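You operate a simulated robot arm through the tools that you are given. There is no shell and no other tool. Be economical: measure what you need, move in short steps, check, and stop when the job is done.

The job below is to be done with a simulated robot arm. You get a single attempt, and the scene is never put back.

TASK
Fetch the bush marked "R7" from the bottom cab step and set it on the grey top of the steel table. Shut the desk drawer. Take the hand brush and put it on the grey top of the steel table. Put the cream rag on the top of the steel bench away on the black shelf by the last gap. Fetch the cream pad and set it on the white gasket pack on the top of the steel bench. Put the blue can on the top of the wooden bench away on the upper wall shelf. Put the collar marked "AIR" from the paint table on the green panel and the collar that says "VAC" on the open port of the valve chest. Any order will do. Set down upright: blue can.

The check looks at the end state, three seconds after you hand in, the way a careful person would. Anything else that was tipped, shoved, dropped, spilled or broken makes it a failure.

THE ROBOT
A 7-joint arm with a two-finger parallel gripper on a trunk, on a base that drives. Base frame: it is fixed to the floor where the robot stands at the start and does not move with it; the origin is under the middle of the robot, x ahead of it, y to its left, z up. Lengths are in m, angles in degrees, forces in N, time in s.
Its first joint turns from -166.0 to 166.0 degrees. Places, roughly: black shelf by the last gap [-3.1, 0.6, 0.9]; blue can [4.25, -1.75, 1]; bush [0.75, -0.25, 1]; collar [4.5, -0.5, 0.75]; cream pad (5x7x5 cm) [-0.5, -3.2, 0.9]; cream rag (6x10x3 cm) [-1, -3.2, 0.9]; desk drawer [-2.1, -1, 0.8]; gasket pack [0, -3.25, 0.75]; green panel (13x17x1 cm) [4.5, -0.7, 0.8]; grey top of the steel table [2.8, -3.2, 0.7]; hand brush (13x5x6 cm) [-1.1, -3.1, 0.9]; open port of the valve chest (13x13 cm) [4.32, 0.74, 0.86]; upper wall shelf [4.5, -2.3, 1.6]. Payload 3.43 kg.
The TCP is the grasp point between the finger pads, 0.03 m short of the fingertips. In the tool frame z runs along the fingers and y along their closing line. Largest opening 0.094 m; finger width 0.028, thickness 0.01; the body of the gripper, 0.05 by 0.096 m, starts 0.055 m behind the TCP.
Orientation is that of the tool frame in the base frame, as [roll, pitch, yaw] about the fixed x, y, z axes, in that order (R = Rz(yaw) Ry(pitch) Rx(roll)). With the fingers straight down and closing along the base's y, the tool's x points along the base's -x, its y along +y and its z along -z.

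THE INTERFACE
- The arm moves only by the tool jog_arm. Its argument "series" is a list of rows, each a list of 7 numbers: the shift along the base's x, y, z in m, then the turn, a rotation vector about the base's x, y, z in degrees, then the gripper command, from -1 (shut) to 1 (fully open), values between in proportion. In form: [[x, y, z, ax, ay, az, claw], ...]. A call has 1 to 20 rows; each row is the pose to reach, as a shift and turn from the pose commanded when the call began. A row lasts 0.2 s, in which the tool goes at most 0.05 m and 8.6 degrees; a call with a longer step from one row to the next is refused whole, and so is a gripper value outside its range. A pose out of reach is approached as far as the arm can. The call stops where the force on the tool passes 40 N (or 10 N more than at its start, if that is more) or the arm is blocked; 0.2 s more then pass. Each finger travels about 0.045 m/s and halts on what it meets, pressing with about 22 N; the grip force reading is that of the motor and also rises with nothing between the fingers. The clock runs only during rows and for 0.2 s after the last one: add rows that repeat a pose to give the fingers time. The reply holds the time, the measured pose of the TCP, the force on the tool along the base axes, the opening and the grip force, in the units named above and with some noise, with the torque about the TCP (base axes, N m) and any sound that the robot's microphone picked up.
- Cameras (640 x 400 px; columns grow to the right, rows downward): "scene" is now at [0.0074, 0.1224, 1.4187]; the picture's right is [-0.68, -0.73, 0.00], its down [-0.20, 0.18, -0.96] and it looks along [0.71, -0.65, -0.27] (base axes); focal length 286 px, centre (320, 200). "wrist" rides on the gripper at [0.076, 0.014, -0.103] in the tool frame; the picture's right is [-0.18, 0.98, 0.00], its down [-0.75, -0.14, -0.64] and it looks along [-0.63, -0.12, 0.77] (tool axes); focal length 243 px, centre (320, 200). There is no depth. A picture from a camera that has moved, and an enlarged one, comes with that camera's place and axes in the base frame and with its lens.
- capture(camera): a new picture of that camera. It takes no simulated time.
- drive_base(legs): drives the robot by 1 to 6 legs, each [ahead, turn to the left] in m and degrees, along the robot's own axes; the way and the turn of a leg run together, so that a leg with both is an arc; at most 1.5 m and 180 degrees a leg. The arm and the cameras ride along, it lands a little off, and it stops where it bumps. It gives what a move gives.
- aim_head(pan, tilt): turns the head with the scene camera to pan (to the left, within 120 degrees either way) and tilt (down, from -29 to 69), counted from straight ahead of the robot. It gives what a move gives.
- zoom(camera, box): a new picture of the part [left, top, right, bottom] of that camera's present view, enlarged. It takes no simulated time.
- finish_job(): hands the job in; it is judged then, once.

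Work in short steps. Places have to be worked out from the pictures, the camera data and where the tool is seen: move nearer, look again, correct. Check each grasp and each placing, and mend what went wrong. You have 217 turns and 202 pictures in all, those below and enlarged ones among them. Open the gripper and draw the arm clear of the work before you hand the job in, unless the task says otherwise; then end with one line.

The tools are called after "Emit:" as a command line: name --pt "numbers of a row" for each row, then --argument value for the rest, lists and objects as JSON in quotes. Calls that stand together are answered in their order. jog_arm: Moves the arm, as the interface text tells. Its arguments: {"type":"object","properties":{"series":{"type":"array","items":{"type":"array","items":{"type":"number"}}}},"required":["series"]} The other tools are called the same way: drive_base (legs) drives the base; aim_head (pan, tilt) turns the head that bears the scene camera; capture (camera) takes a picture; zoom (camera, box) takes an enlarged picture of a part of a camera's view; finish_job () hands the job in.

At the start:

```text
t: 0.0
tool_pos: [0.3889, -0.3712, 1.3351]
orientation: [-180.0, 0.0, 178.9]
ft_force: [-0.6, -0.1, -0.3]
moment: [-0.04, -0.02, 0.01]
finger_gap: 0.0942
gripper_force: 0.0
robot x, y, heading: [-0.0051, -0.0482, -0.2]
head pan, tilt: [-42.8, 15.8]
```

scene: 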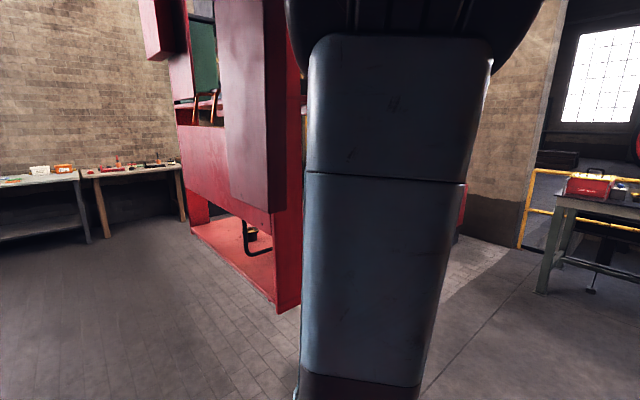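
wrist: 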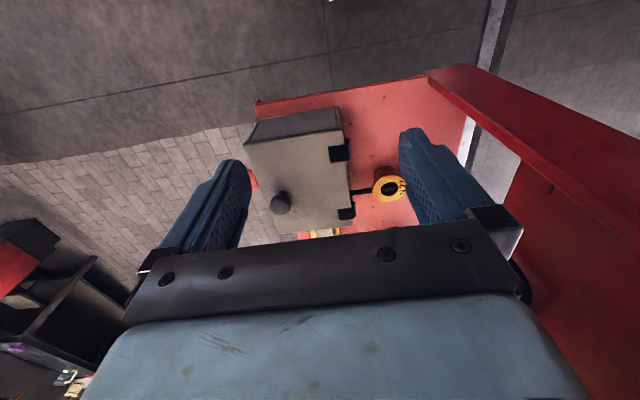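

I start by looking around: the arm blocks the current view, so I turn the head to several directions.

Emit:
aim_head --pan 0 --tilt 20

Emit:
capture --camera "scene"

Emit:
aim_head --pan -100 --tilt 15

Emit:
capture --camera "scene"

Emit:
aim_head --pan 100 --tilt 15

Emit:
capture --camera "scene"

```text
t: 1.1
tool_pos: [0.3891, -0.3729, 1.3351]
orientation: [180.0, 0.0, 178.9]
ft_force: [-0.1, 0.3, -0.1]
moment: [0.01, -0.01, 0.02]
finger_gap: 0.0939
gripper_force: 0.0
robot x, y, heading: [-0.0004, -0.0487, -0.4]
head pan, tilt: [0.0, 20.0]
```

```text
199 pictures are left
camera scene: at [0.032, 0.1858, 1.4118], right [0.0, -1.0, 0.0], down [-0.34, 0.0, -0.94], along [0.94, 0.0, -0.34], focal length 286 px, centre (320, 200)
```

scene: 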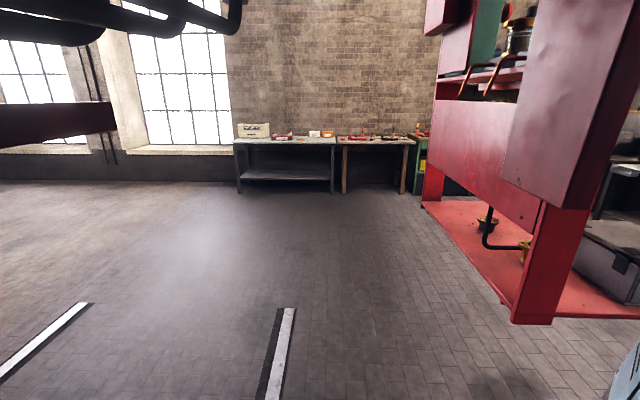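

```text
t: 2.9
tool_pos: [0.3899, -0.372, 1.3342]
orientation: [-180.0, 0.0, 178.8]
ft_force: [0.5, 0.2, 0.9]
moment: [0.01, 0.02, 0.01]
finger_gap: 0.0939
gripper_force: 0.1
robot x, y, heading: [-0.0067, -0.0504, -0.1]
head pan, tilt: [-100.0, 15.0]
```

```text
198 pictures are left
camera scene: at [-0.0774, 0.0939, 1.42], right [-0.98, 0.17, 0.0], down [0.04, 0.25, -0.97], along [-0.17, -0.95, -0.26], focal length 286 px, centre (320, 200)
```

scene: 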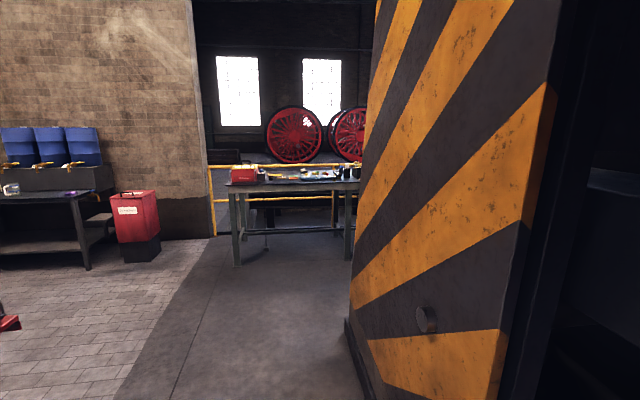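

```text
t: 5.8
tool_pos: [0.3885, -0.3722, 1.3353]
orientation: [179.9, -0.1, 178.9]
ft_force: [0.5, -0.6, -0.5]
moment: [-0.01, 0.01, -0.01]
finger_gap: 0.0939
gripper_force: 0.0
robot x, y, heading: [-0.0012, -0.0467, -0.2]
head pan, tilt: [100.0, 15.0]
```

```text
197 pictures are left
camera scene: at [-0.0773, 0.2779, 1.42], right [0.98, 0.17, 0.0], down [0.04, -0.25, -0.97], along [-0.17, 0.95, -0.26], focal length 286 px, centre (320, 200)
```

scene: 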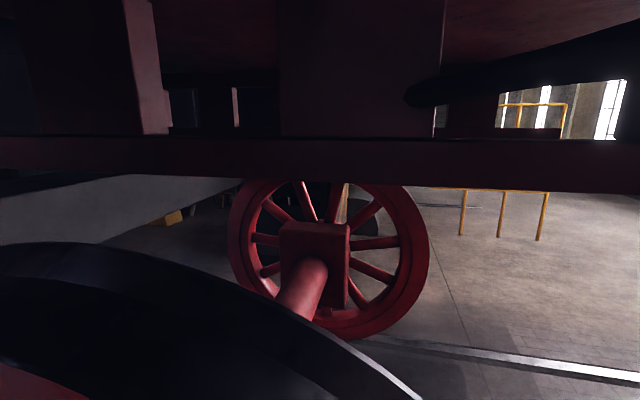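

The yellow ring in the wrist view may be the bush. I zoom on both to see the marks and the step.

Emit:
aim_head --pan -30 --tilt 30

Emit:
capture --camera "scene"

Emit:
zoom --camera "wrist" --box '[220, 60, 480, 240]'

```text
t: 7.9
tool_pos: [0.3891, -0.3715, 1.3344]
orientation: [180.0, -0.1, 179.0]
ft_force: [0.6, 0.2, -0.2]
moment: [-0.02, 0.02, 0.04]
finger_gap: 0.0942
gripper_force: 0.2
robot x, y, heading: [-0.004, -0.0474, 0.1]
head pan, tilt: [-30.0, 30.0]
```

```text
196 pictures are left
camera scene: at [0.0172, 0.1407, 1.3958], right [-0.5, -0.87, 0.0], down [-0.43, 0.25, -0.87], along [0.75, -0.43, -0.5], focal length 286 px, centre (320, 200)
```

scene: 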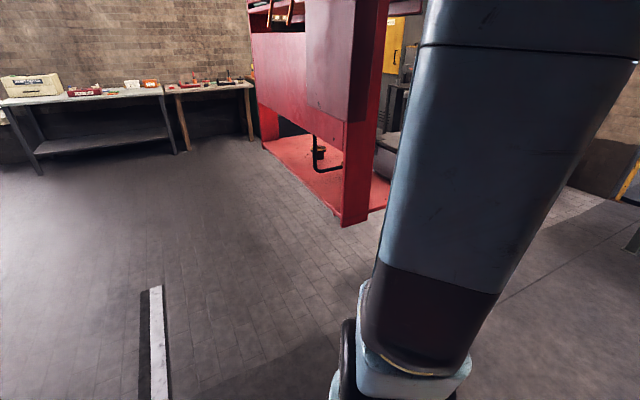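

```text
2.22 times, centred on (350, 150) of wrist
camera zoom: at [0.3143, -0.356, 1.4369], right [0.2, 0.98, 0.0], down [0.75, -0.16, 0.64], along [0.63, -0.13, -0.77], focal length 539 px, centre (253, 311)
```

zoom: 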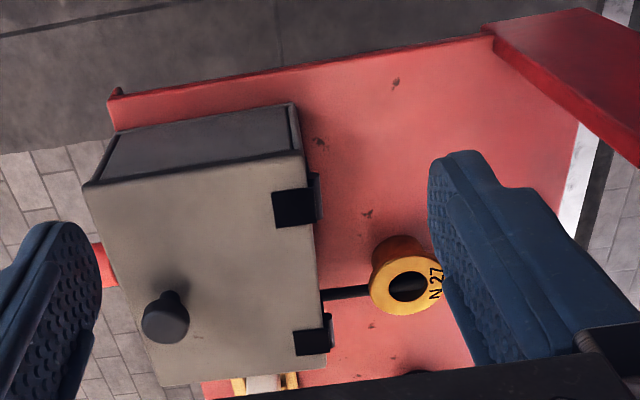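

Ring visible reads like "N 27"; I zoom the scene camera from here toward the red step for other bushes.

Emit:
zoom --camera "scene" --box '[250, 100, 410, 200]'

Emit:
aim_head --pan 0 --tilt 20

Emit:
zoom --camera "scene" --box '[420, 180, 640, 320]'

Emit:
zoom --camera "scene" --box '[220, 90, 460, 220]'

```text
4.00 times, centred on (330, 150) of scene
camera zoom: at [0.0172, 0.1407, 1.3958], right [-0.5, -0.87, 0.0], down [-0.43, 0.25, -0.87], along [0.75, -0.43, -0.5], focal length 1144 px, centre (280, 400)
```

zoom: 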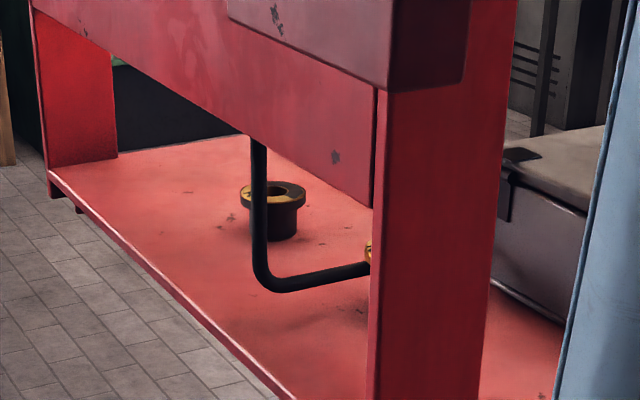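

```text
t: 8.8
tool_pos: [0.3893, -0.3714, 1.3357]
orientation: [180.0, 0.0, 178.9]
ft_force: [0.1, 0.1, 0.1]
moment: [0.01, 0.0, 0.0]
finger_gap: 0.0939
gripper_force: 0.0
robot x, y, heading: [-0.0025, -0.0473, -0.2]
head pan, tilt: [0.0, 20.0]
```

```text
2.86 times, centred on (530, 250) of scene
camera zoom: at [0.032, 0.1858, 1.4118], right [0.0, -1.0, 0.0], down [-0.34, 0.0, -0.94], along [0.94, 0.0, -0.34], focal length 817 px, centre (-280, 57)
```

zoom: 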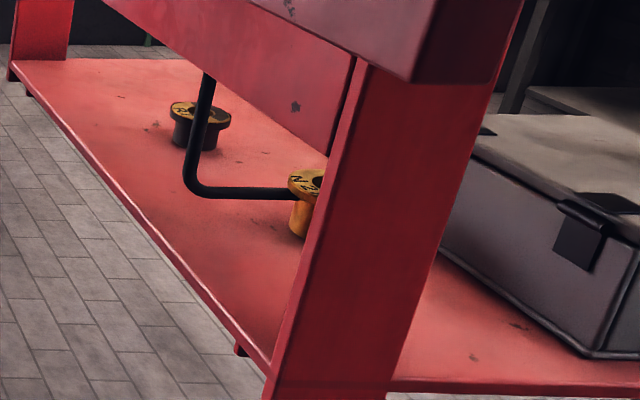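

```text
2.67 times, centred on (340, 155) of scene
camera zoom: at [0.032, 0.1858, 1.4118], right [0.0, -1.0, 0.0], down [-0.34, 0.0, -0.94], along [0.94, 0.0, -0.34], focal length 763 px, centre (267, 320)
```

zoom: 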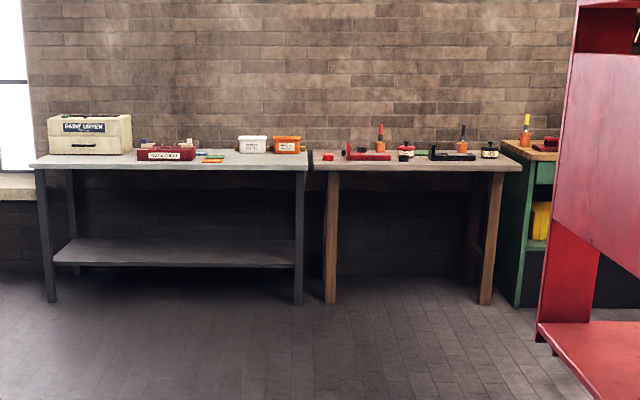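

Two bushes on the step: the near one looks like "N27"; the farther needs a look. I advance the tool a little over the open side and look with the wrist camera.

Emit:
jog_arm --pt "0.04 -0.03 0 0 0 0 1" --pt "0.08 -0.06 0 0 0 0 1" --pt "0.12 -0.08 0 0 0 0 1"

Emit:
capture --camera "wrist"

```text
t: 9.7
tool_pos: [0.5089, -0.4519, 1.3355]
orientation: [-179.9, 0.1, 179.0]
ft_force: [-0.6, 0.3, 0.3]
moment: [-0.07, -0.06, -0.01]
finger_gap: 0.0938
gripper_force: 0.0
robot x, y, heading: [-0.0023, -0.0487, 0.3]
head pan, tilt: [0.0, 20.0]
```

```text
191 pictures are left
camera wrist: at [0.4339, -0.4362, 1.4382], right [0.2, 0.98, 0.0], down [0.75, -0.15, 0.64], along [0.63, -0.13, -0.77], focal length 243 px, centre (320, 200)
```

wrist: 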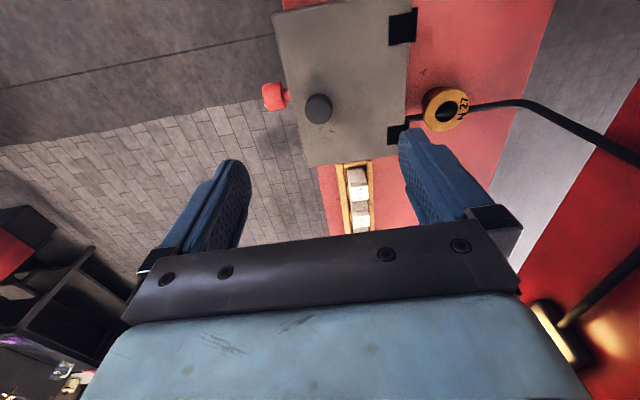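

The far bush is hidden behind the right finger. I close the fingers to look past them.

Emit:
jog_arm --pt "0 0 0 0 0 0 -0.6" --pt "0 0 0 0 0 0 -0.6" --pt "0 0 0 0 0 0 -0.6" --pt "0 0 0 0 0 0 -0.6"

Emit:
zoom --camera "wrist" --box '[320, 60, 600, 235]'

```text
t: 10.7
tool_pos: [0.5094, -0.4519, 1.3362]
orientation: [-180.0, -0.1, 178.9]
ft_force: [0.8, -0.7, -0.3]
moment: [0.0, 0.01, 0.01]
finger_gap: 0.0189
gripper_force: 0.1
robot x, y, heading: [-0.0005, -0.0532, -0.2]
head pan, tilt: [0.0, 20.0]
```

```text
2.29 times, centred on (460, 148) of wrist
camera zoom: at [0.4345, -0.4365, 1.4374], right [0.2, 0.98, 0.0], down [0.75, -0.16, 0.64], along [0.63, -0.13, -0.77], focal length 555 px, centre (0, 320)
```

zoom: 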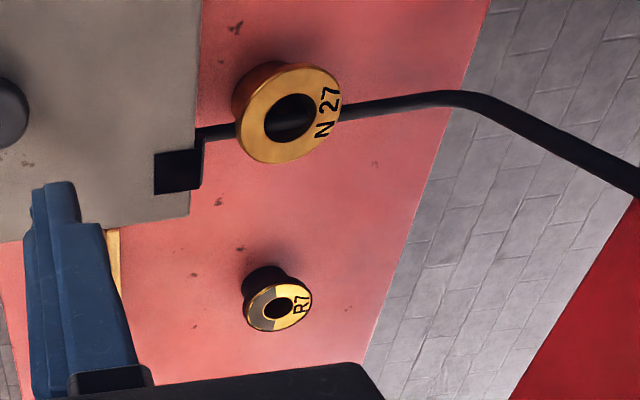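

R7 is the farther bush, top at about (0.753,-0.275,1.09). The line from here crosses the pillar, so I'll reposition the robot to the -y side; first turn right and look.

Emit:
jog_arm --pt "-0.04 0.01 0.02 0 0 0 1" --pt "-0.09 0.01 0.05 0 0 0 1" --pt "-0.12 0.01 0.09 0 0 0 1"

Emit:
drive_base --legs '[[0, -75]]'

Emit:
aim_head --pan 10 --tilt 20

Emit:
capture --camera "scene"

```text
refused: row 2 steps farther than a row can; nothing moved
```

```text
t: 13.2
tool_pos: [0.1277, -0.6861, 1.336]
orientation: [179.9, 0.1, 139.1]
ft_force: [-0.2, 0.4, 1.1]
moment: [0.0, 0.03, 0.01]
finger_gap: 0.019
gripper_force: 0.1
robot x, y, heading: [0.0142, -0.0211, -39.0]
head pan, tilt: [0.0, 20.0]
stopped in leg 1: the robot was blocked; the commanded pose is now the measured one
```

```text
t: 13.9
tool_pos: [0.1268, -0.686, 1.3369]
orientation: [180.0, 0.0, 139.1]
ft_force: [0.6, -0.3, -0.5]
moment: [0.01, -0.01, 0.01]
finger_gap: 0.0188
gripper_force: 0.0
robot x, y, heading: [0.0148, -0.0201, -38.9]
head pan, tilt: [10.0, 20.0]
```

```text
189 pictures are left
camera scene: at [0.1977, 0.1542, 1.4118], right [-0.49, -0.87, 0.0], down [-0.3, 0.17, -0.94], along [0.82, -0.46, -0.34], focal length 286 px, centre (320, 200)
```

scene: 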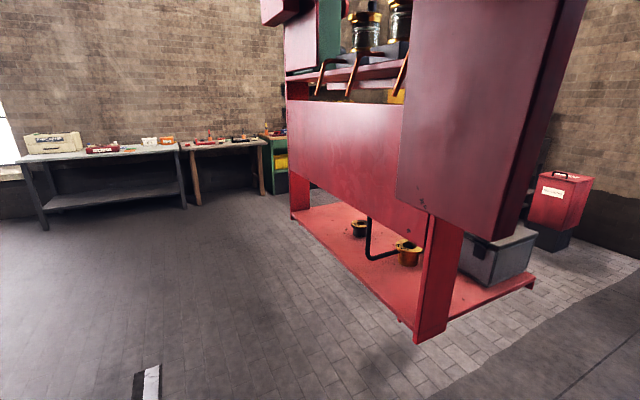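

The turn was blocked at -39°. I look to the right to see what it met.

Emit:
aim_head --pan -60 --tilt 15

Emit:
capture --camera "scene"

Emit:
aim_head --pan -115 --tilt 30

Emit:
capture --camera "scene"

Emit:
capture --camera "wrist"

```text
t: 15.3
tool_pos: [0.1276, -0.6852, 1.3364]
orientation: [180.0, 0.1, 139.1]
ft_force: [0.5, -0.3, -0.2]
moment: [-0.02, 0.0, 0.0]
finger_gap: 0.0185
gripper_force: 0.1
robot x, y, heading: [0.0141, -0.0222, -39.0]
head pan, tilt: [-60.0, 15.0]
```

```text
188 pictures are left
camera scene: at [0.1017, 0.1073, 1.42], right [-0.99, 0.16, 0.0], down [0.04, 0.26, -0.97], along [-0.15, -0.95, -0.26], focal length 286 px, centre (320, 200)
```

scene: 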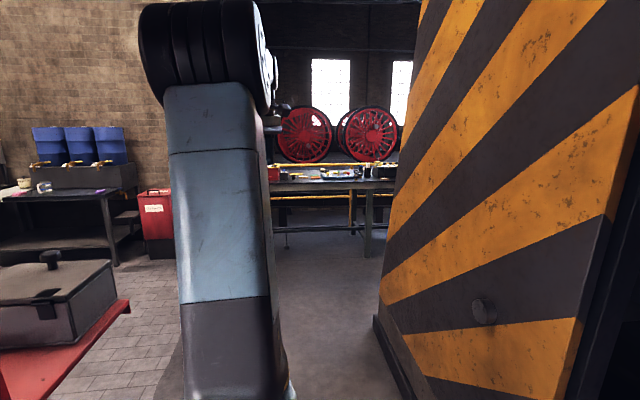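

```text
t: 16.6
tool_pos: [0.1284, -0.6863, 1.3362]
orientation: [-180.0, -0.1, 139.1]
ft_force: [1.0, 0.1, -0.2]
moment: [0.0, 0.02, 0.0]
finger_gap: 0.0188
gripper_force: 0.0
robot x, y, heading: [0.0124, -0.0187, -38.9]
head pan, tilt: [-115.0, 30.0]
```

```text
187 pictures are left
camera scene: at [0.035, 0.1599, 1.3958], right [-0.44, 0.9, 0.0], down [0.45, 0.22, -0.87], along [-0.78, -0.38, -0.5], focal length 286 px, centre (320, 200)
```

scene: 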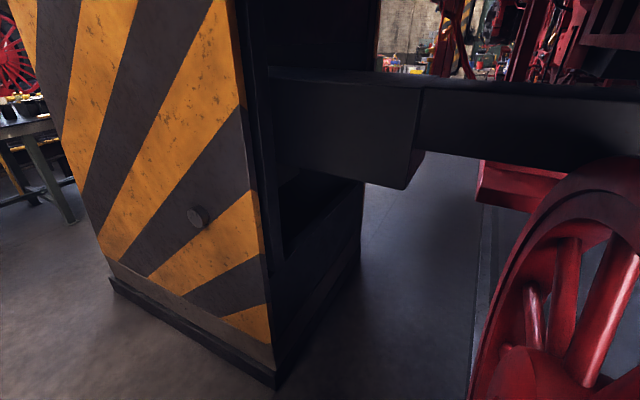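

```text
186 pictures are left
camera wrist: at [0.08, -0.6258, 1.4383], right [0.78, 0.62, 0.0], down [0.48, -0.6, 0.64], along [0.4, -0.5, -0.77], focal length 243 px, centre (320, 200)
```

wrist: 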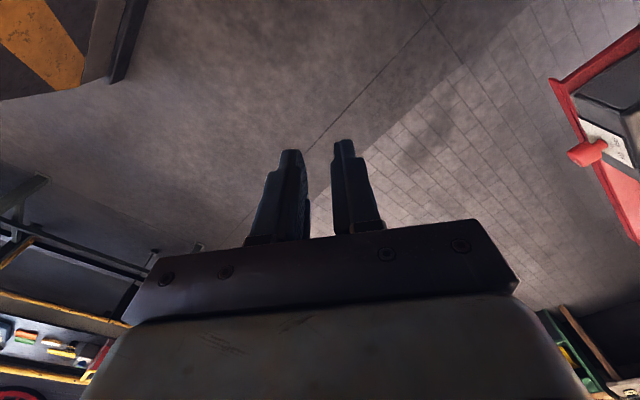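

Nothing obvious at right. I look to the left and rear at the floor to find what the base meets.

Emit:
aim_head --pan 80 --tilt 50

Emit:
capture --camera "scene"

Emit:
aim_head --pan 0 --tilt 60

Emit:
capture --camera "scene"

```text
t: 19.4
tool_pos: [0.1276, -0.6863, 1.3374]
orientation: [180.0, 0.1, 139.0]
ft_force: [0.1, 0.7, -0.4]
moment: [0.01, 0.01, 0.0]
finger_gap: 0.0189
gripper_force: 0.0
robot x, y, heading: [0.0159, -0.0193, -39.1]
head pan, tilt: [80.0, 50.0]
```

```text
185 pictures are left
camera scene: at [0.1745, 0.25, 1.3663], right [0.66, -0.76, 0.0], down [-0.58, -0.5, -0.64], along [0.49, 0.42, -0.77], focal length 286 px, centre (320, 200)
```

scene: 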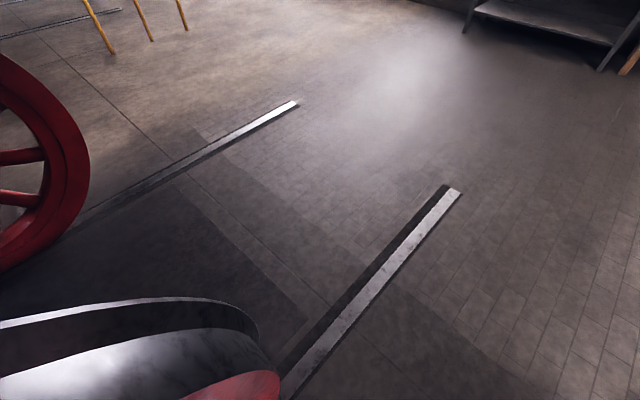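

```text
t: 21.0
tool_pos: [0.1276, -0.6866, 1.3364]
orientation: [180.0, 0.0, 139.1]
ft_force: [-0.2, -0.6, 0.1]
moment: [0.04, 0.01, -0.01]
finger_gap: 0.0188
gripper_force: 0.1
robot x, y, heading: [0.0112, -0.0221, -39.2]
head pan, tilt: [0.0, 60.0]
```

```text
184 pictures are left
camera scene: at [0.1681, 0.1576, 1.3537], right [-0.63, -0.78, 0.0], down [-0.67, 0.55, -0.5], along [0.39, -0.31, -0.87], focal length 286 px, centre (320, 200)
```

scene: 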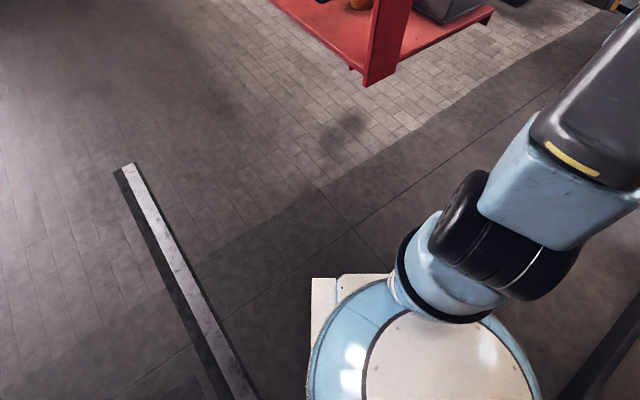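

The wheel at the rear-left blocks the turn. I go forward in an arc to clear it, then drive toward about (0.2,-0.8).

Emit:
drive_base --legs '[[0.12, -10], [0.12, -28], [0.55, 0]]'

```text
t: 23.7
tool_pos: [-0.1434, -0.8049, 1.3391]
orientation: [-180.0, 0.2, 103.8]
ft_force: [0.9, 0.5, -0.1]
moment: [-0.01, 0.04, 0.02]
finger_gap: 0.0187
gripper_force: 0.0
robot x, y, heading: [0.1853, -0.1913, -76.5]
head pan, tilt: [0.0, 60.0]
stopped in leg 2: the robot was blocked; the commanded pose is now the measured one
```

The head (0.24 m left of the axis) likely meets the pillar. I back off, turn further right, and drive away from it.

Emit:
drive_base --legs '[[-0.1, 0], [0, -40], [0.3, 0]]'

```text
t: 26.1
tool_pos: [-0.375, -0.5412, 1.3369]
orientation: [179.7, 0.0, 82.1]
ft_force: [-0.2, 0.2, 0.3]
moment: [0.0, 0.02, 0.0]
finger_gap: 0.0189
gripper_force: 0.0
robot x, y, heading: [0.1866, -0.0981, -98.3]
head pan, tilt: [0.0, 60.0]
stopped in leg 2: the robot was blocked; the commanded pose is now the measured one
```

The arm is now near the striped jack. I swing the tool toward the front of the robot.

Emit:
jog_arm --pt "0.045 -0.02 0 0 0 5 1" --pt "0.088 -0.045 0 0 0 10 1" --pt "0.13 -0.07 0 0 0 15 1" --pt "0.175 -0.09 0 0 0 20 1" --pt "0.22 -0.11 0 0 0 25 1" --pt "0.265 -0.13 0 0 0 30 1" --pt "0.31 -0.145 0 0 0 35 1" --pt "0.355 -0.16 0 0 0 40 1" --pt "0.4 -0.17 0 0 0 45 1" --pt "0.445 -0.18 0 0 0 50 1" --pt "0.49 -0.185 0 0 0 55 1"

Emit:
aim_head --pan 60 --tilt 20

Emit:
capture --camera "scene"

```text
t: 28.6
tool_pos: [0.1128, -0.727, 1.3382]
orientation: [-180.0, 0.2, 137.1]
ft_force: [-0.4, 0.3, 0.9]
moment: [-0.04, 0.03, 0.02]
finger_gap: 0.0939
gripper_force: 0.0
robot x, y, heading: [0.1832, -0.0927, -98.6]
head pan, tilt: [0.0, 60.0]
```

```text
t: 29.9
tool_pos: [0.1099, -0.7271, 1.3396]
orientation: [179.9, 0.3, 137.1]
ft_force: [0.3, 0.7, 0.8]
moment: [0.01, 0.0, -0.01]
finger_gap: 0.094
gripper_force: 0.0
robot x, y, heading: [0.1812, -0.0971, -98.3]
head pan, tilt: [60.0, 20.0]
```

```text
183 pictures are left
camera scene: at [0.4321, -0.1335, 1.3645], right [-0.98, -0.19, 0.0], down [-0.15, 0.77, -0.62], along [0.12, -0.6, -0.79], focal length 286 px, centre (320, 200)
```

scene: 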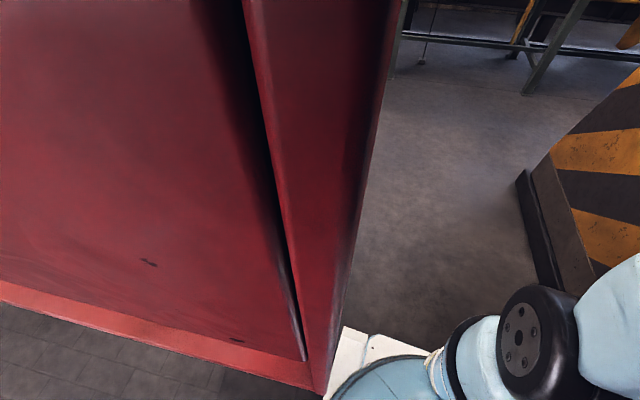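

The head is against the cab panel. With the arm now clear of the jack, I turn further right so the head comes away, move out diagonally, then straight.

Emit:
drive_base --legs '[[0, -22], [0.28, 0], [0, 30], [0.4, 0]]'

```text
t: 31.3
tool_pos: [-0.0479, -0.6908, 1.3214]
orientation: [178.8, -0.4, 123.1]
ft_force: [-0.2, -2.3, -0.3]
moment: [0.15, -0.05, 0.01]
finger_gap: 0.0941
gripper_force: 0.1
robot x, y, heading: [0.1752, -0.0633, -106.9]
head pan, tilt: [60.0, 20.0]
stopped in leg 1: the robot was blocked; the commanded pose is now the measured one
```

The robot is being pushed; the head wedged at pan 60. I turn the head away from the cab and look.

Emit:
aim_head --pan -60 --tilt 20

Emit:
capture --camera "scene"

```text
t: 33.3
tool_pos: [-0.0427, -0.6868, 1.3284]
orientation: [179.5, -0.5, 122.3]
ft_force: [-1.2, -0.1, -0.2]
moment: [0.01, 0.03, 0.02]
finger_gap: 0.0939
gripper_force: 0.1
robot x, y, heading: [0.1694, -0.0652, -107.4]
head pan, tilt: [-60.0, 20.0]
```

```text
182 pictures are left
camera scene: at [0.4225, -0.1405, 1.3854], right [-1.0, 0.04, 0.01], down [0.02, 0.59, -0.81], along [-0.04, -0.81, -0.59], focal length 286 px, centre (320, 200)
```

scene: 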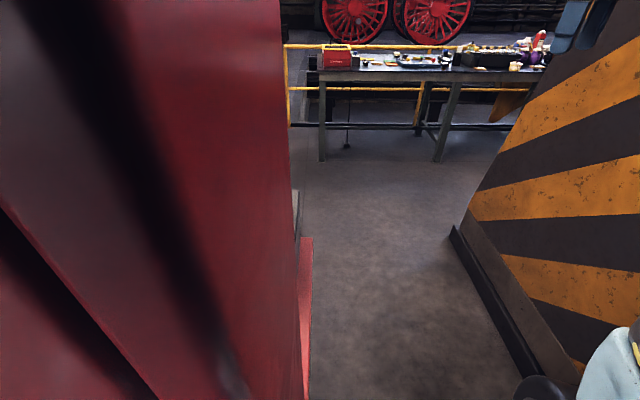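

The head is still wedged. I turn left so it swings out, watching the arm.

Emit:
drive_base --legs '[[0, 45]]'

Emit:
capture --camera "scene"

```text
t: 36.0
tool_pos: [0.4585, -0.6671, 1.3232]
orientation: [179.1, -0.7, 167.1]
ft_force: [-0.2, -0.2, 0.0]
moment: [0.03, -0.01, 0.0]
finger_gap: 0.0939
gripper_force: 0.0
robot x, y, heading: [0.149, -0.0767, -62.3]
head pan, tilt: [-60.0, 20.0]
```

```text
181 pictures are left
camera scene: at [0.2799, 0.0052, 1.4118], right [-0.84, 0.54, 0.0], down [0.18, 0.29, -0.94], along [-0.51, -0.79, -0.34], focal length 286 px, centre (320, 200)
```

scene: 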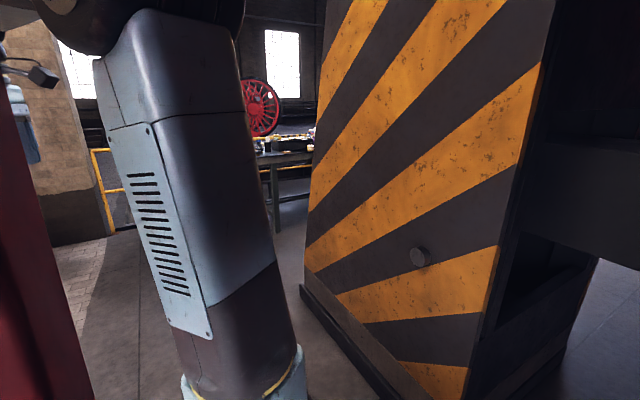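

Head is free now. I back up a little and pan the head to the right, to gain clearance before turning right.

Emit:
aim_head --pan -90 --tilt 20

Emit:
drive_base --legs '[[-0.09, 12]]'

```text
t: 36.9
tool_pos: [0.4595, -0.6685, 1.3232]
orientation: [179.1, -0.7, 167.2]
ft_force: [-0.2, 0.5, 0.1]
moment: [-0.03, 0.0, 0.0]
finger_gap: 0.0939
gripper_force: 0.0
robot x, y, heading: [0.1459, -0.0771, -62.5]
head pan, tilt: [-90.0, 20.0]
```

```text
t: 38.2
tool_pos: [0.528, -0.5155, 1.3235]
orientation: [179.1, -0.7, 179.3]
ft_force: [-1.1, 0.2, 0.0]
moment: [-0.02, -0.01, 0.02]
finger_gap: 0.0941
gripper_force: 0.1
robot x, y, heading: [0.0934, -0.0098, -50.5]
head pan, tilt: [-90.0, 20.0]
```

Now I turn right in place and drive out past the pillar.

Emit:
drive_base --legs '[[0, -54], [0.3, 0], [0.4, 15]]'

```text
t: 45.0
tool_pos: [-0.0184, -1.3581, 1.3249]
orientation: [179.1, -0.8, 139.7]
ft_force: [-0.8, 0.6, 0.3]
moment: [-0.03, -0.04, 0.01]
finger_gap: 0.094
gripper_force: 0.1
robot x, y, heading: [-0.0216, -0.6879, -90.1]
head pan, tilt: [-90.0, 20.0]
```

Clear of the pocket. I drive to about (0.55,-1.0) and look at the cab from this side.

Emit:
drive_base --legs '[[0, 62], [0.65, 0], [0, 50]]'

Emit:
aim_head --pan 50 --tilt 10

Emit:
capture --camera "scene"

```text
t: 48.7
tool_pos: [0.5642, -1.0185, 1.3261]
orientation: [179.2, -0.9, -159.9]
ft_force: [-0.7, 0.1, 0.6]
moment: [0.05, -0.03, 0.0]
finger_gap: 0.0939
gripper_force: 0.0
robot x, y, heading: [-0.0534, -0.7536, -28.5]
head pan, tilt: [-90.0, 20.0]
stopped in leg 2: the robot was blocked; the commanded pose is now the measured one
```

```text
t: 51.0
tool_pos: [0.5641, -1.0169, 1.3245]
orientation: [179.1, -0.8, -159.8]
ft_force: [-0.4, 0.8, -0.3]
moment: [-0.01, 0.0, 0.01]
finger_gap: 0.0937
gripper_force: 0.3
robot x, y, heading: [-0.0515, -0.7544, -29.0]
head pan, tilt: [50.0, 10.0]
```

```text
180 pictures are left
camera scene: at [0.0954, -0.4838, 1.4281], right [0.36, -0.93, 0.0], down [-0.16, -0.06, -0.98], along [0.92, 0.36, -0.17], focal length 286 px, centre (320, 200)
```

scene: 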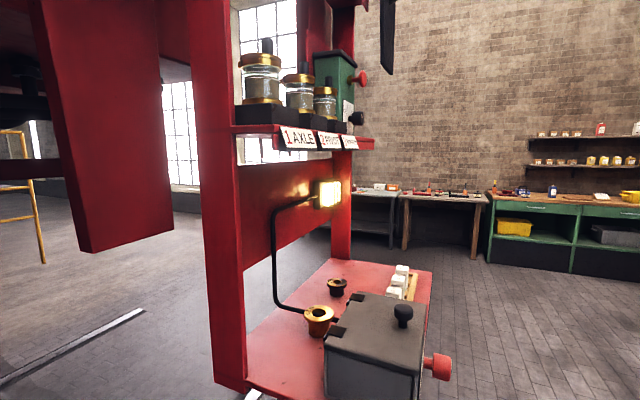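

The step is well seen: R7 is under the oil shelf edge, so a tilted approach is needed. Something stopped the base, so I look down ahead.

Emit:
aim_head --pan -10 --tilt 55

Emit:
capture --camera "scene"

Emit:
aim_head --pan 60 --tilt 60

Emit:
capture --camera "scene"

Emit:
aim_head --pan -90 --tilt 40

Emit:
capture --camera "scene"

```text
t: 52.2
tool_pos: [0.5644, -1.0183, 1.3254]
orientation: [179.1, -0.8, -159.8]
ft_force: [0.1, -0.4, -0.1]
moment: [0.0, 0.0, -0.04]
finger_gap: 0.094
gripper_force: 0.0
robot x, y, heading: [-0.0536, -0.7569, -28.5]
head pan, tilt: [-10.0, 55.0]
```

```text
179 pictures are left
camera scene: at [0.0651, -0.5626, 1.3598], right [-0.62, -0.78, 0.0], down [-0.64, 0.51, -0.57], along [0.45, -0.36, -0.82], focal length 286 px, centre (320, 200)
```

scene: 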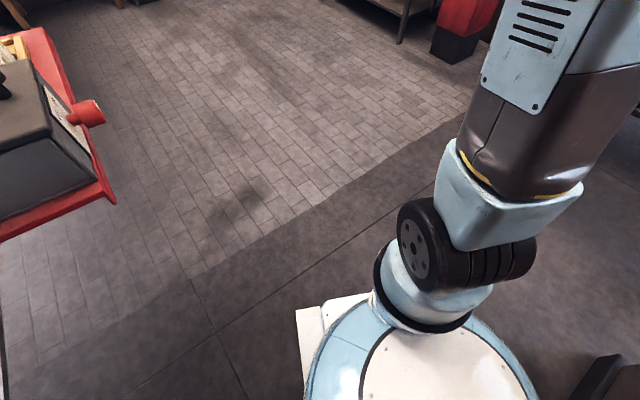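

```text
t: 53.7
tool_pos: [0.5645, -1.0176, 1.3265]
orientation: [179.1, -0.8, -159.8]
ft_force: [0.1, 0.0, -0.1]
moment: [0.0, -0.02, -0.01]
finger_gap: 0.094
gripper_force: 0.1
robot x, y, heading: [-0.0484, -0.7568, -28.8]
head pan, tilt: [60.0, 60.0]
```

```text
178 pictures are left
camera scene: at [0.0657, -0.4829, 1.3537], right [0.52, -0.85, 0.0], down [-0.74, -0.45, -0.5], along [0.43, 0.26, -0.87], focal length 286 px, centre (320, 200)
```

scene: 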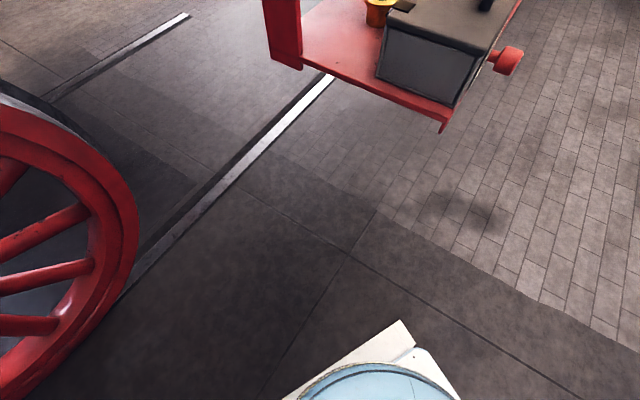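

```text
t: 56.0
tool_pos: [0.5649, -1.0188, 1.3243]
orientation: [179.1, -0.9, -159.8]
ft_force: [0.1, -0.3, 0.2]
moment: [0.0, 0.0, 0.0]
finger_gap: 0.0938
gripper_force: 0.0
robot x, y, heading: [-0.0541, -0.7522, -28.8]
head pan, tilt: [-90.0, 40.0]
```

```text
177 pictures are left
camera scene: at [-0.032, -0.5922, 1.3805], right [-0.88, 0.48, 0.0], down [0.31, 0.56, -0.77], along [-0.37, -0.67, -0.64], focal length 286 px, centre (320, 200)
```

scene: 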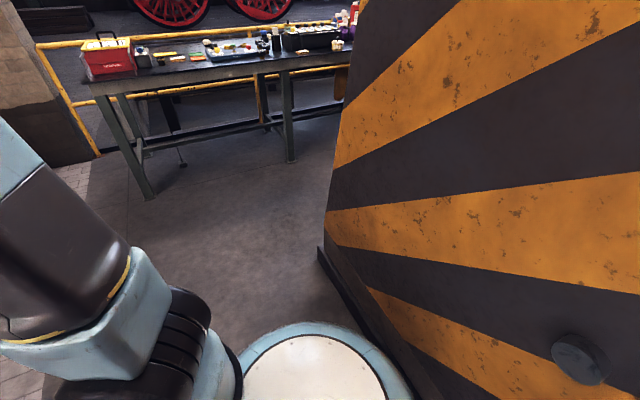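

The base's rear right rubs the jack. I try forward again to come free.

Emit:
drive_base --legs '[[0.1, -4], [0.55, 0]]'

```text
t: 60.0
tool_pos: [1.1006, -1.4095, 1.3255]
orientation: [179.1, -0.9, -163.7]
ft_force: [0.0, 0.1, -0.4]
moment: [-0.02, 0.01, -0.01]
finger_gap: 0.0942
gripper_force: 0.0
robot x, y, heading: [0.4999, -1.1039, -32.8]
head pan, tilt: [-90.0, 40.0]
```

Now at (0.50,-1.10). I pull the tool in a bit and turn to face the step.

Emit:
jog_arm --pt "-0.042 0.02 0.0 0 0 0 1" --pt "-0.084 0.04 0.0 0 0 0 1" --pt "-0.11 0.055 0.0 0 0 0 1"

Emit:
drive_base --legs '[[0, 108]]'

Emit:
aim_head --pan -10 --tilt 20

Emit:
capture --camera "scene"

Emit:
capture --camera "wrist"

```text
t: 60.8
tool_pos: [0.9905, -1.358, 1.3242]
orientation: [179.0, -0.8, -163.7]
ft_force: [-0.4, 0.0, -0.3]
moment: [0.0, -0.01, -0.01]
finger_gap: 0.0939
gripper_force: 0.0
robot x, y, heading: [0.5014, -1.1038, -32.7]
head pan, tilt: [-90.0, 40.0]
```

```text
t: 64.4
tool_pos: [0.9163, -0.7412, 1.3244]
orientation: [179.1, -0.8, -94.7]
ft_force: [1.1, -1.2, 0.3]
moment: [0.02, 0.04, 0.01]
finger_gap: 0.0938
gripper_force: 0.0
robot x, y, heading: [0.5415, -1.1637, 38.1]
head pan, tilt: [-90.0, 40.0]
stopped in leg 1: the robot was blocked; the commanded pose is now the measured one
```

```text
t: 66.0
tool_pos: [0.9154, -0.7406, 1.3248]
orientation: [179.1, -0.8, -94.7]
ft_force: [-0.2, 0.1, -0.5]
moment: [0.0, -0.01, -0.02]
finger_gap: 0.0941
gripper_force: 0.2
robot x, y, heading: [0.543, -1.1643, 38.2]
head pan, tilt: [-10.0, 20.0]
```

```text
176 pictures are left
camera scene: at [0.4311, -0.9705, 1.4118], right [0.47, -0.88, 0.0], down [-0.3, -0.16, -0.94], along [0.83, 0.44, -0.34], focal length 286 px, centre (320, 200)
```

scene: 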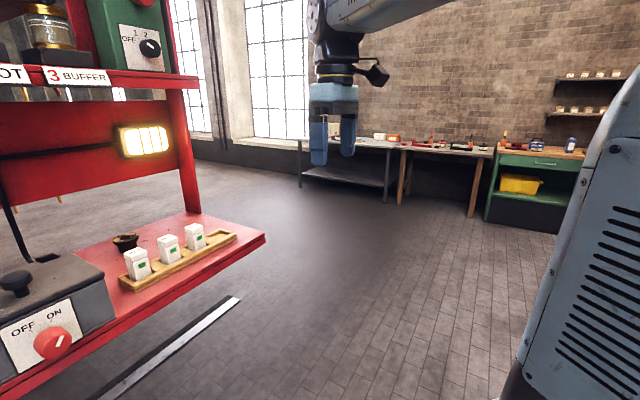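

```text
175 pictures are left
camera wrist: at [0.8977, -0.8147, 1.4283], right [-0.96, 0.26, 0.01], down [0.21, 0.75, 0.63], along [0.16, 0.61, -0.78], focal length 243 px, centre (320, 200)
```

wrist: 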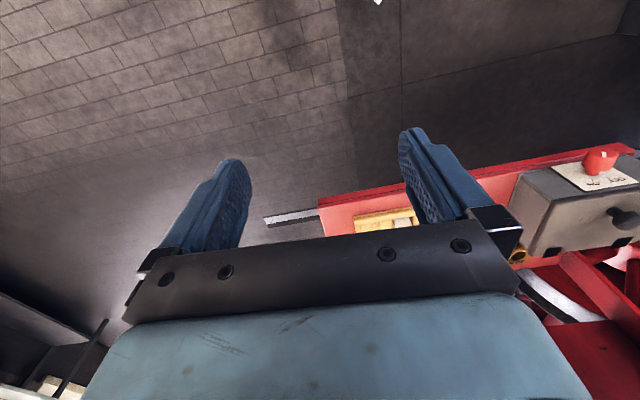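

Blocked again at heading 38. I look left and down to find the contact.

Emit:
aim_head --pan 70 --tilt 45

Emit:
capture --camera "scene"

Emit:
aim_head --pan -110 --tilt 45

Emit:
capture --camera "scene"

```text
t: 67.5
tool_pos: [0.915, -0.7415, 1.3247]
orientation: [179.1, -0.8, -94.6]
ft_force: [-0.8, 0.5, 0.0]
moment: [0.0, 0.02, 0.02]
finger_gap: 0.0939
gripper_force: 0.0
robot x, y, heading: [0.5378, -1.1636, 38.4]
head pan, tilt: [70.0, 45.0]
```

```text
174 pictures are left
camera scene: at [0.3236, -0.9373, 1.3732], right [0.95, 0.31, 0.0], down [0.22, -0.67, -0.71], along [-0.22, 0.67, -0.71], focal length 286 px, centre (320, 200)
```

scene: 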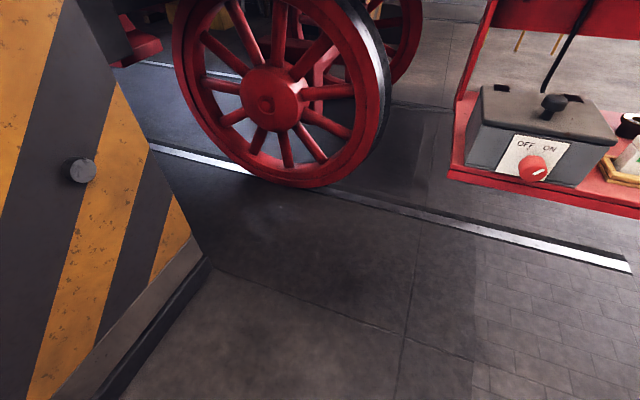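

```text
t: 70.2
tool_pos: [0.9152, -0.7416, 1.3248]
orientation: [179.1, -0.8, -94.6]
ft_force: [-0.8, 0.7, 0.0]
moment: [0.0, -0.03, -0.01]
finger_gap: 0.0942
gripper_force: 0.0
robot x, y, heading: [0.5394, -1.1619, 38.4]
head pan, tilt: [-110.0, 45.0]
```

```text
173 pictures are left
camera scene: at [0.3746, -1.0918, 1.3732], right [-0.95, -0.31, 0.0], down [-0.22, 0.67, -0.71], along [0.22, -0.67, -0.71], focal length 286 px, centre (320, 200)
```

scene: 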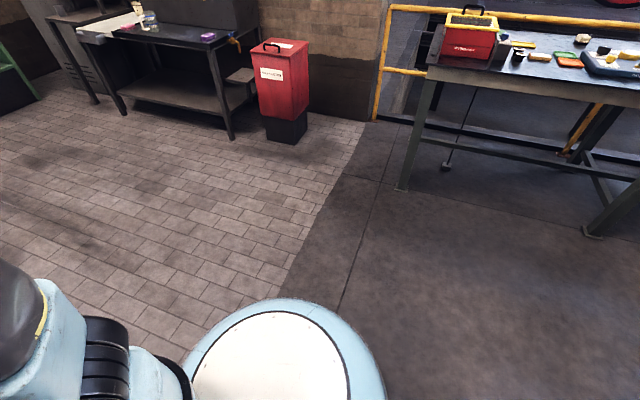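

Nothing visible touches. I try the rest of the turn again.

Emit:
drive_base --legs '[[0, 34]]'

```text
t: 72.4
tool_pos: [0.6231, -0.601, 1.3253]
orientation: [179.1, -0.8, -61.4]
ft_force: [0.4, -0.2, -0.1]
moment: [0.01, 0.0, 0.01]
finger_gap: 0.094
gripper_force: 0.1
robot x, y, heading: [0.5747, -1.1689, 71.4]
head pan, tilt: [-110.0, 45.0]
```

It worked this time. I move 0.1 ahead and look at the step from here.

Emit:
drive_base --legs '[[0.1, 0]]'

Emit:
aim_head --pan -12 --tilt 22

Emit:
capture --camera "scene"

Emit:
capture --camera "wrist"

```text
t: 73.5
tool_pos: [0.6559, -0.5089, 1.3246]
orientation: [179.1, -0.8, -61.5]
ft_force: [0.6, -0.8, 0.7]
moment: [0.01, 0.02, 0.0]
finger_gap: 0.0941
gripper_force: 0.1
robot x, y, heading: [0.6068, -1.0765, 71.2]
head pan, tilt: [-110.0, 45.0]
```

```text
t: 75.2
tool_pos: [0.6555, -0.5076, 1.3251]
orientation: [179.1, -0.8, -61.5]
ft_force: [-0.3, -0.3, 0.4]
moment: [0.0, 0.03, -0.01]
finger_gap: 0.0938
gripper_force: 0.0
robot x, y, heading: [0.6106, -1.0744, 71.3]
head pan, tilt: [-12.0, 22.0]
```

```text
172 pictures are left
camera scene: at [0.4123, -0.9772, 1.4086], right [0.86, -0.51, 0.0], down [-0.19, -0.32, -0.93], along [0.47, 0.8, -0.38], focal length 286 px, centre (320, 200)
```

scene: 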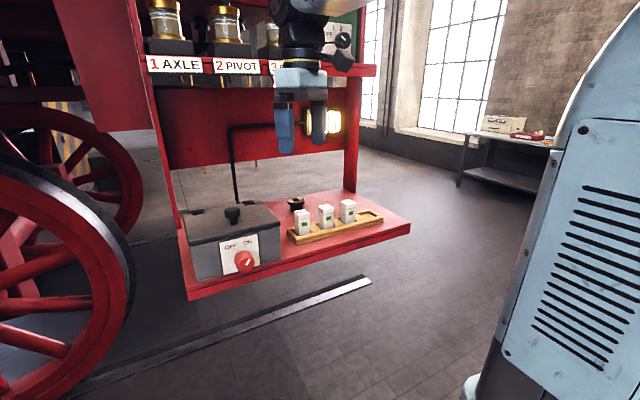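

```text
171 pictures are left
camera wrist: at [0.6813, -0.5795, 1.4292], right [-0.95, -0.31, 0.01], down [-0.23, 0.74, 0.63], along [-0.2, 0.59, -0.78], focal length 243 px, centre (320, 200)
```

wrist: 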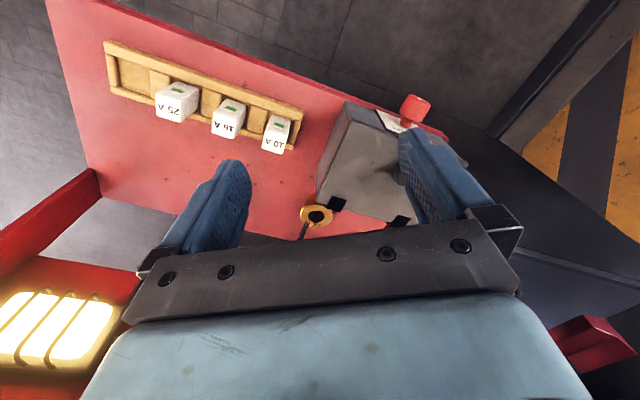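

R7 confirmed near (0.748,-0.28), top z≈1.09, under the oil shelf's edge. I'll come in tilted with the wrist camera on the upper side, so I flip the tool's yaw by about 180° while backed off.

Emit:
jog_arm --pt "0 -0.03 0 0 0 8.5 1" --pt "0 -0.06 0 0 0 17 1" --pt "0 -0.09 0 0 0 25.5 1" --pt "0 -0.1 0 0 0 34 1" --pt "0 -0.1 0 0 0 42.5 1" --pt "0 -0.1 0 0 0 51 1" --pt "0 -0.1 0 0 0 59.5 1" --pt "0 -0.1 0 0 0 68 1" --pt "0 -0.1 0 0 0 76.5 1" --pt "0 -0.1 0 0 0 85 1" --pt "0 -0.1 0 0 0 93.5 1" --pt "0 -0.1 0 0 0 102 1" --pt "0 -0.1 0 0 0 110.5 1" --pt "0 -0.1 0 0 0 119 1" --pt "0 -0.1 0 0 0 127.5 1" --pt "0 -0.1 0 0 0 136 1" --pt "0 -0.1 0 0 0 144.5 1" --pt "0 -0.1 0 0 0 153 1" --pt "0 -0.1 0 0 0 153 1"

```text
t: 79.2
tool_pos: [0.6553, -0.6071, 1.326]
orientation: [179.0, -0.8, 91.7]
ft_force: [0.0, -0.7, -0.8]
moment: [0.01, 0.01, 0.0]
finger_gap: 0.0943
gripper_force: 0.0
robot x, y, heading: [0.6025, -1.0747, 71.2]
head pan, tilt: [-12.0, 22.0]
```

Yaw is now 92 with the camera forward. I tilt 28° and move to a pre-grasp point behind and above R7.

Emit:
jog_arm --pt "0.01 0 0 7 0 0 1" --pt "0.02 0 0 14 0 0 1" --pt "0.03 0 0 21 0 0 1" --pt "0.04 0.0 0 28 0 0 1" --pt "0.06 0.04 -0.02 28 0 0 1" --pt "0.08 0.08 -0.04 28 0 0 1" --pt "0.09 0.12 -0.06 28 0 0 1" --pt "0.093 0.16 -0.08 28 0 0 1" --pt "0.093 0.2 -0.095 28 0 0 1" --pt "0.093 0.24 -0.11 28 0 0 1" --pt "0.093 0.26 -0.125 28 0 0 1"

Emit:
capture --camera "scene"

Emit:
zoom --camera "scene" --box '[200, 100, 400, 240]'

```text
t: 81.7
tool_pos: [0.7447, -0.3475, 1.2029]
orientation: [178.0, -28.9, 92.1]
ft_force: [-2.8, 0.2, 1.2]
moment: [0.01, -0.16, -0.09]
finger_gap: 0.0937
gripper_force: 0.0
robot x, y, heading: [0.6068, -1.0767, 71.5]
head pan, tilt: [-12.0, 22.0]
```

```text
170 pictures are left
camera scene: at [0.4108, -0.9769, 1.4083], right [0.86, -0.51, 0.0], down [-0.19, -0.32, -0.93], along [0.47, 0.8, -0.37], focal length 286 px, centre (320, 200)
```

scene: 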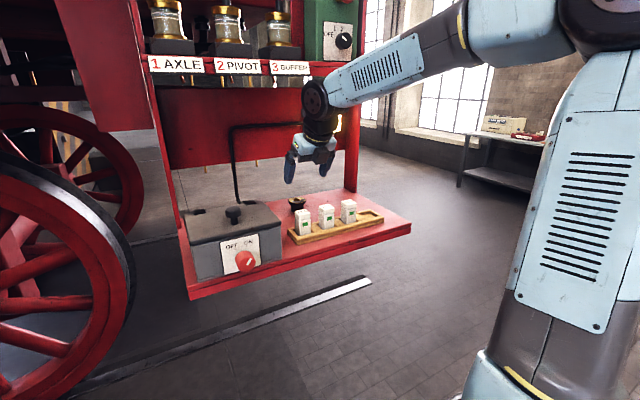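

```text
2.86 times, centred on (300, 170) of scene
camera zoom: at [0.4108, -0.9769, 1.4083], right [0.86, -0.51, 0.0], down [-0.19, -0.32, -0.93], along [0.47, 0.8, -0.37], focal length 817 px, centre (377, 286)
```

zoom: 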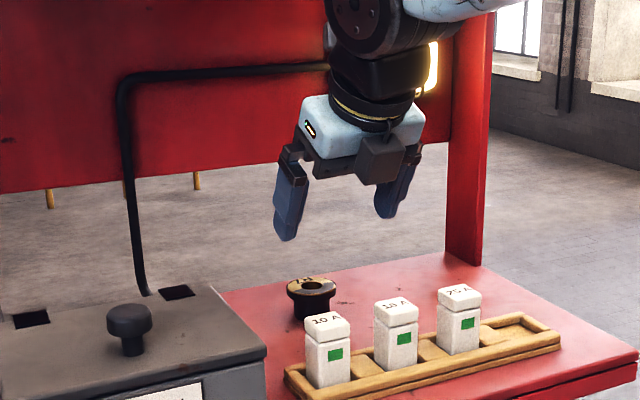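

The gripper clears the shelf and fuses. I go most of the way along the tool axis and check alignment.

Emit:
jog_arm --pt "0.004 0.025 -0.035 0 0 0 1" --pt "0.006 0.05 -0.07 0 0 0 1"

Emit:
zoom --camera "scene" --box '[240, 120, 360, 240]'

Emit:
capture --camera "wrist"

```text
t: 82.2
tool_pos: [0.7556, -0.2982, 1.1345]
orientation: [178.3, -28.9, 91.8]
ft_force: [-0.4, -0.8, 1.5]
moment: [0.02, -0.03, 0.01]
finger_gap: 0.0938
gripper_force: 0.0
robot x, y, heading: [0.6078, -1.0758, 71.3]
head pan, tilt: [-12.0, 22.0]
```

```text
3.33 times, centred on (300, 180) of scene
camera zoom: at [0.4117, -0.9777, 1.4085], right [0.86, -0.51, 0.0], down [-0.19, -0.32, -0.93], along [0.47, 0.8, -0.37], focal length 954 px, centre (387, 267)
```

zoom: 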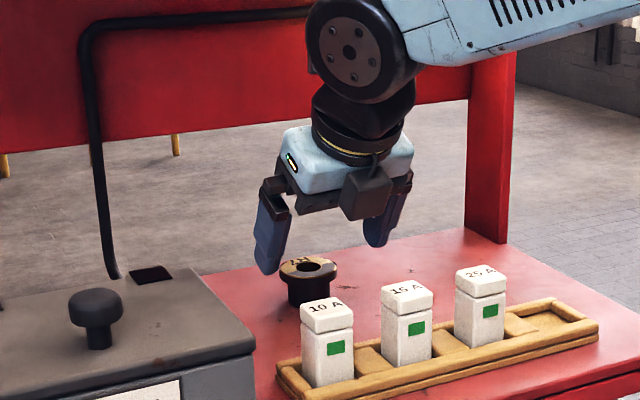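

```text
167 pictures are left
camera wrist: at [0.7663, -0.2816, 1.2603], right [0.99, -0.14, -0.06], down [-0.13, -0.97, 0.19], along [-0.09, -0.18, -0.98], focal length 243 px, centre (320, 200)
```

wrist: 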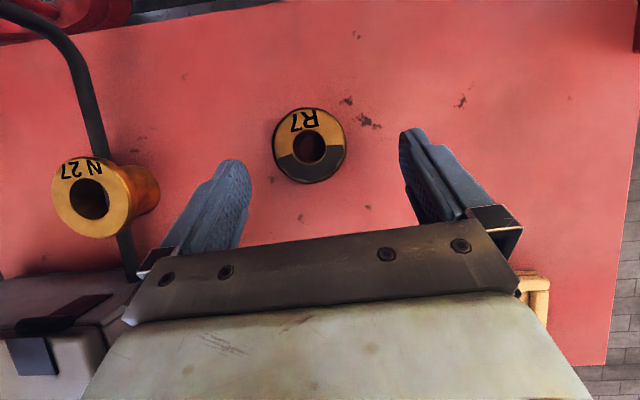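

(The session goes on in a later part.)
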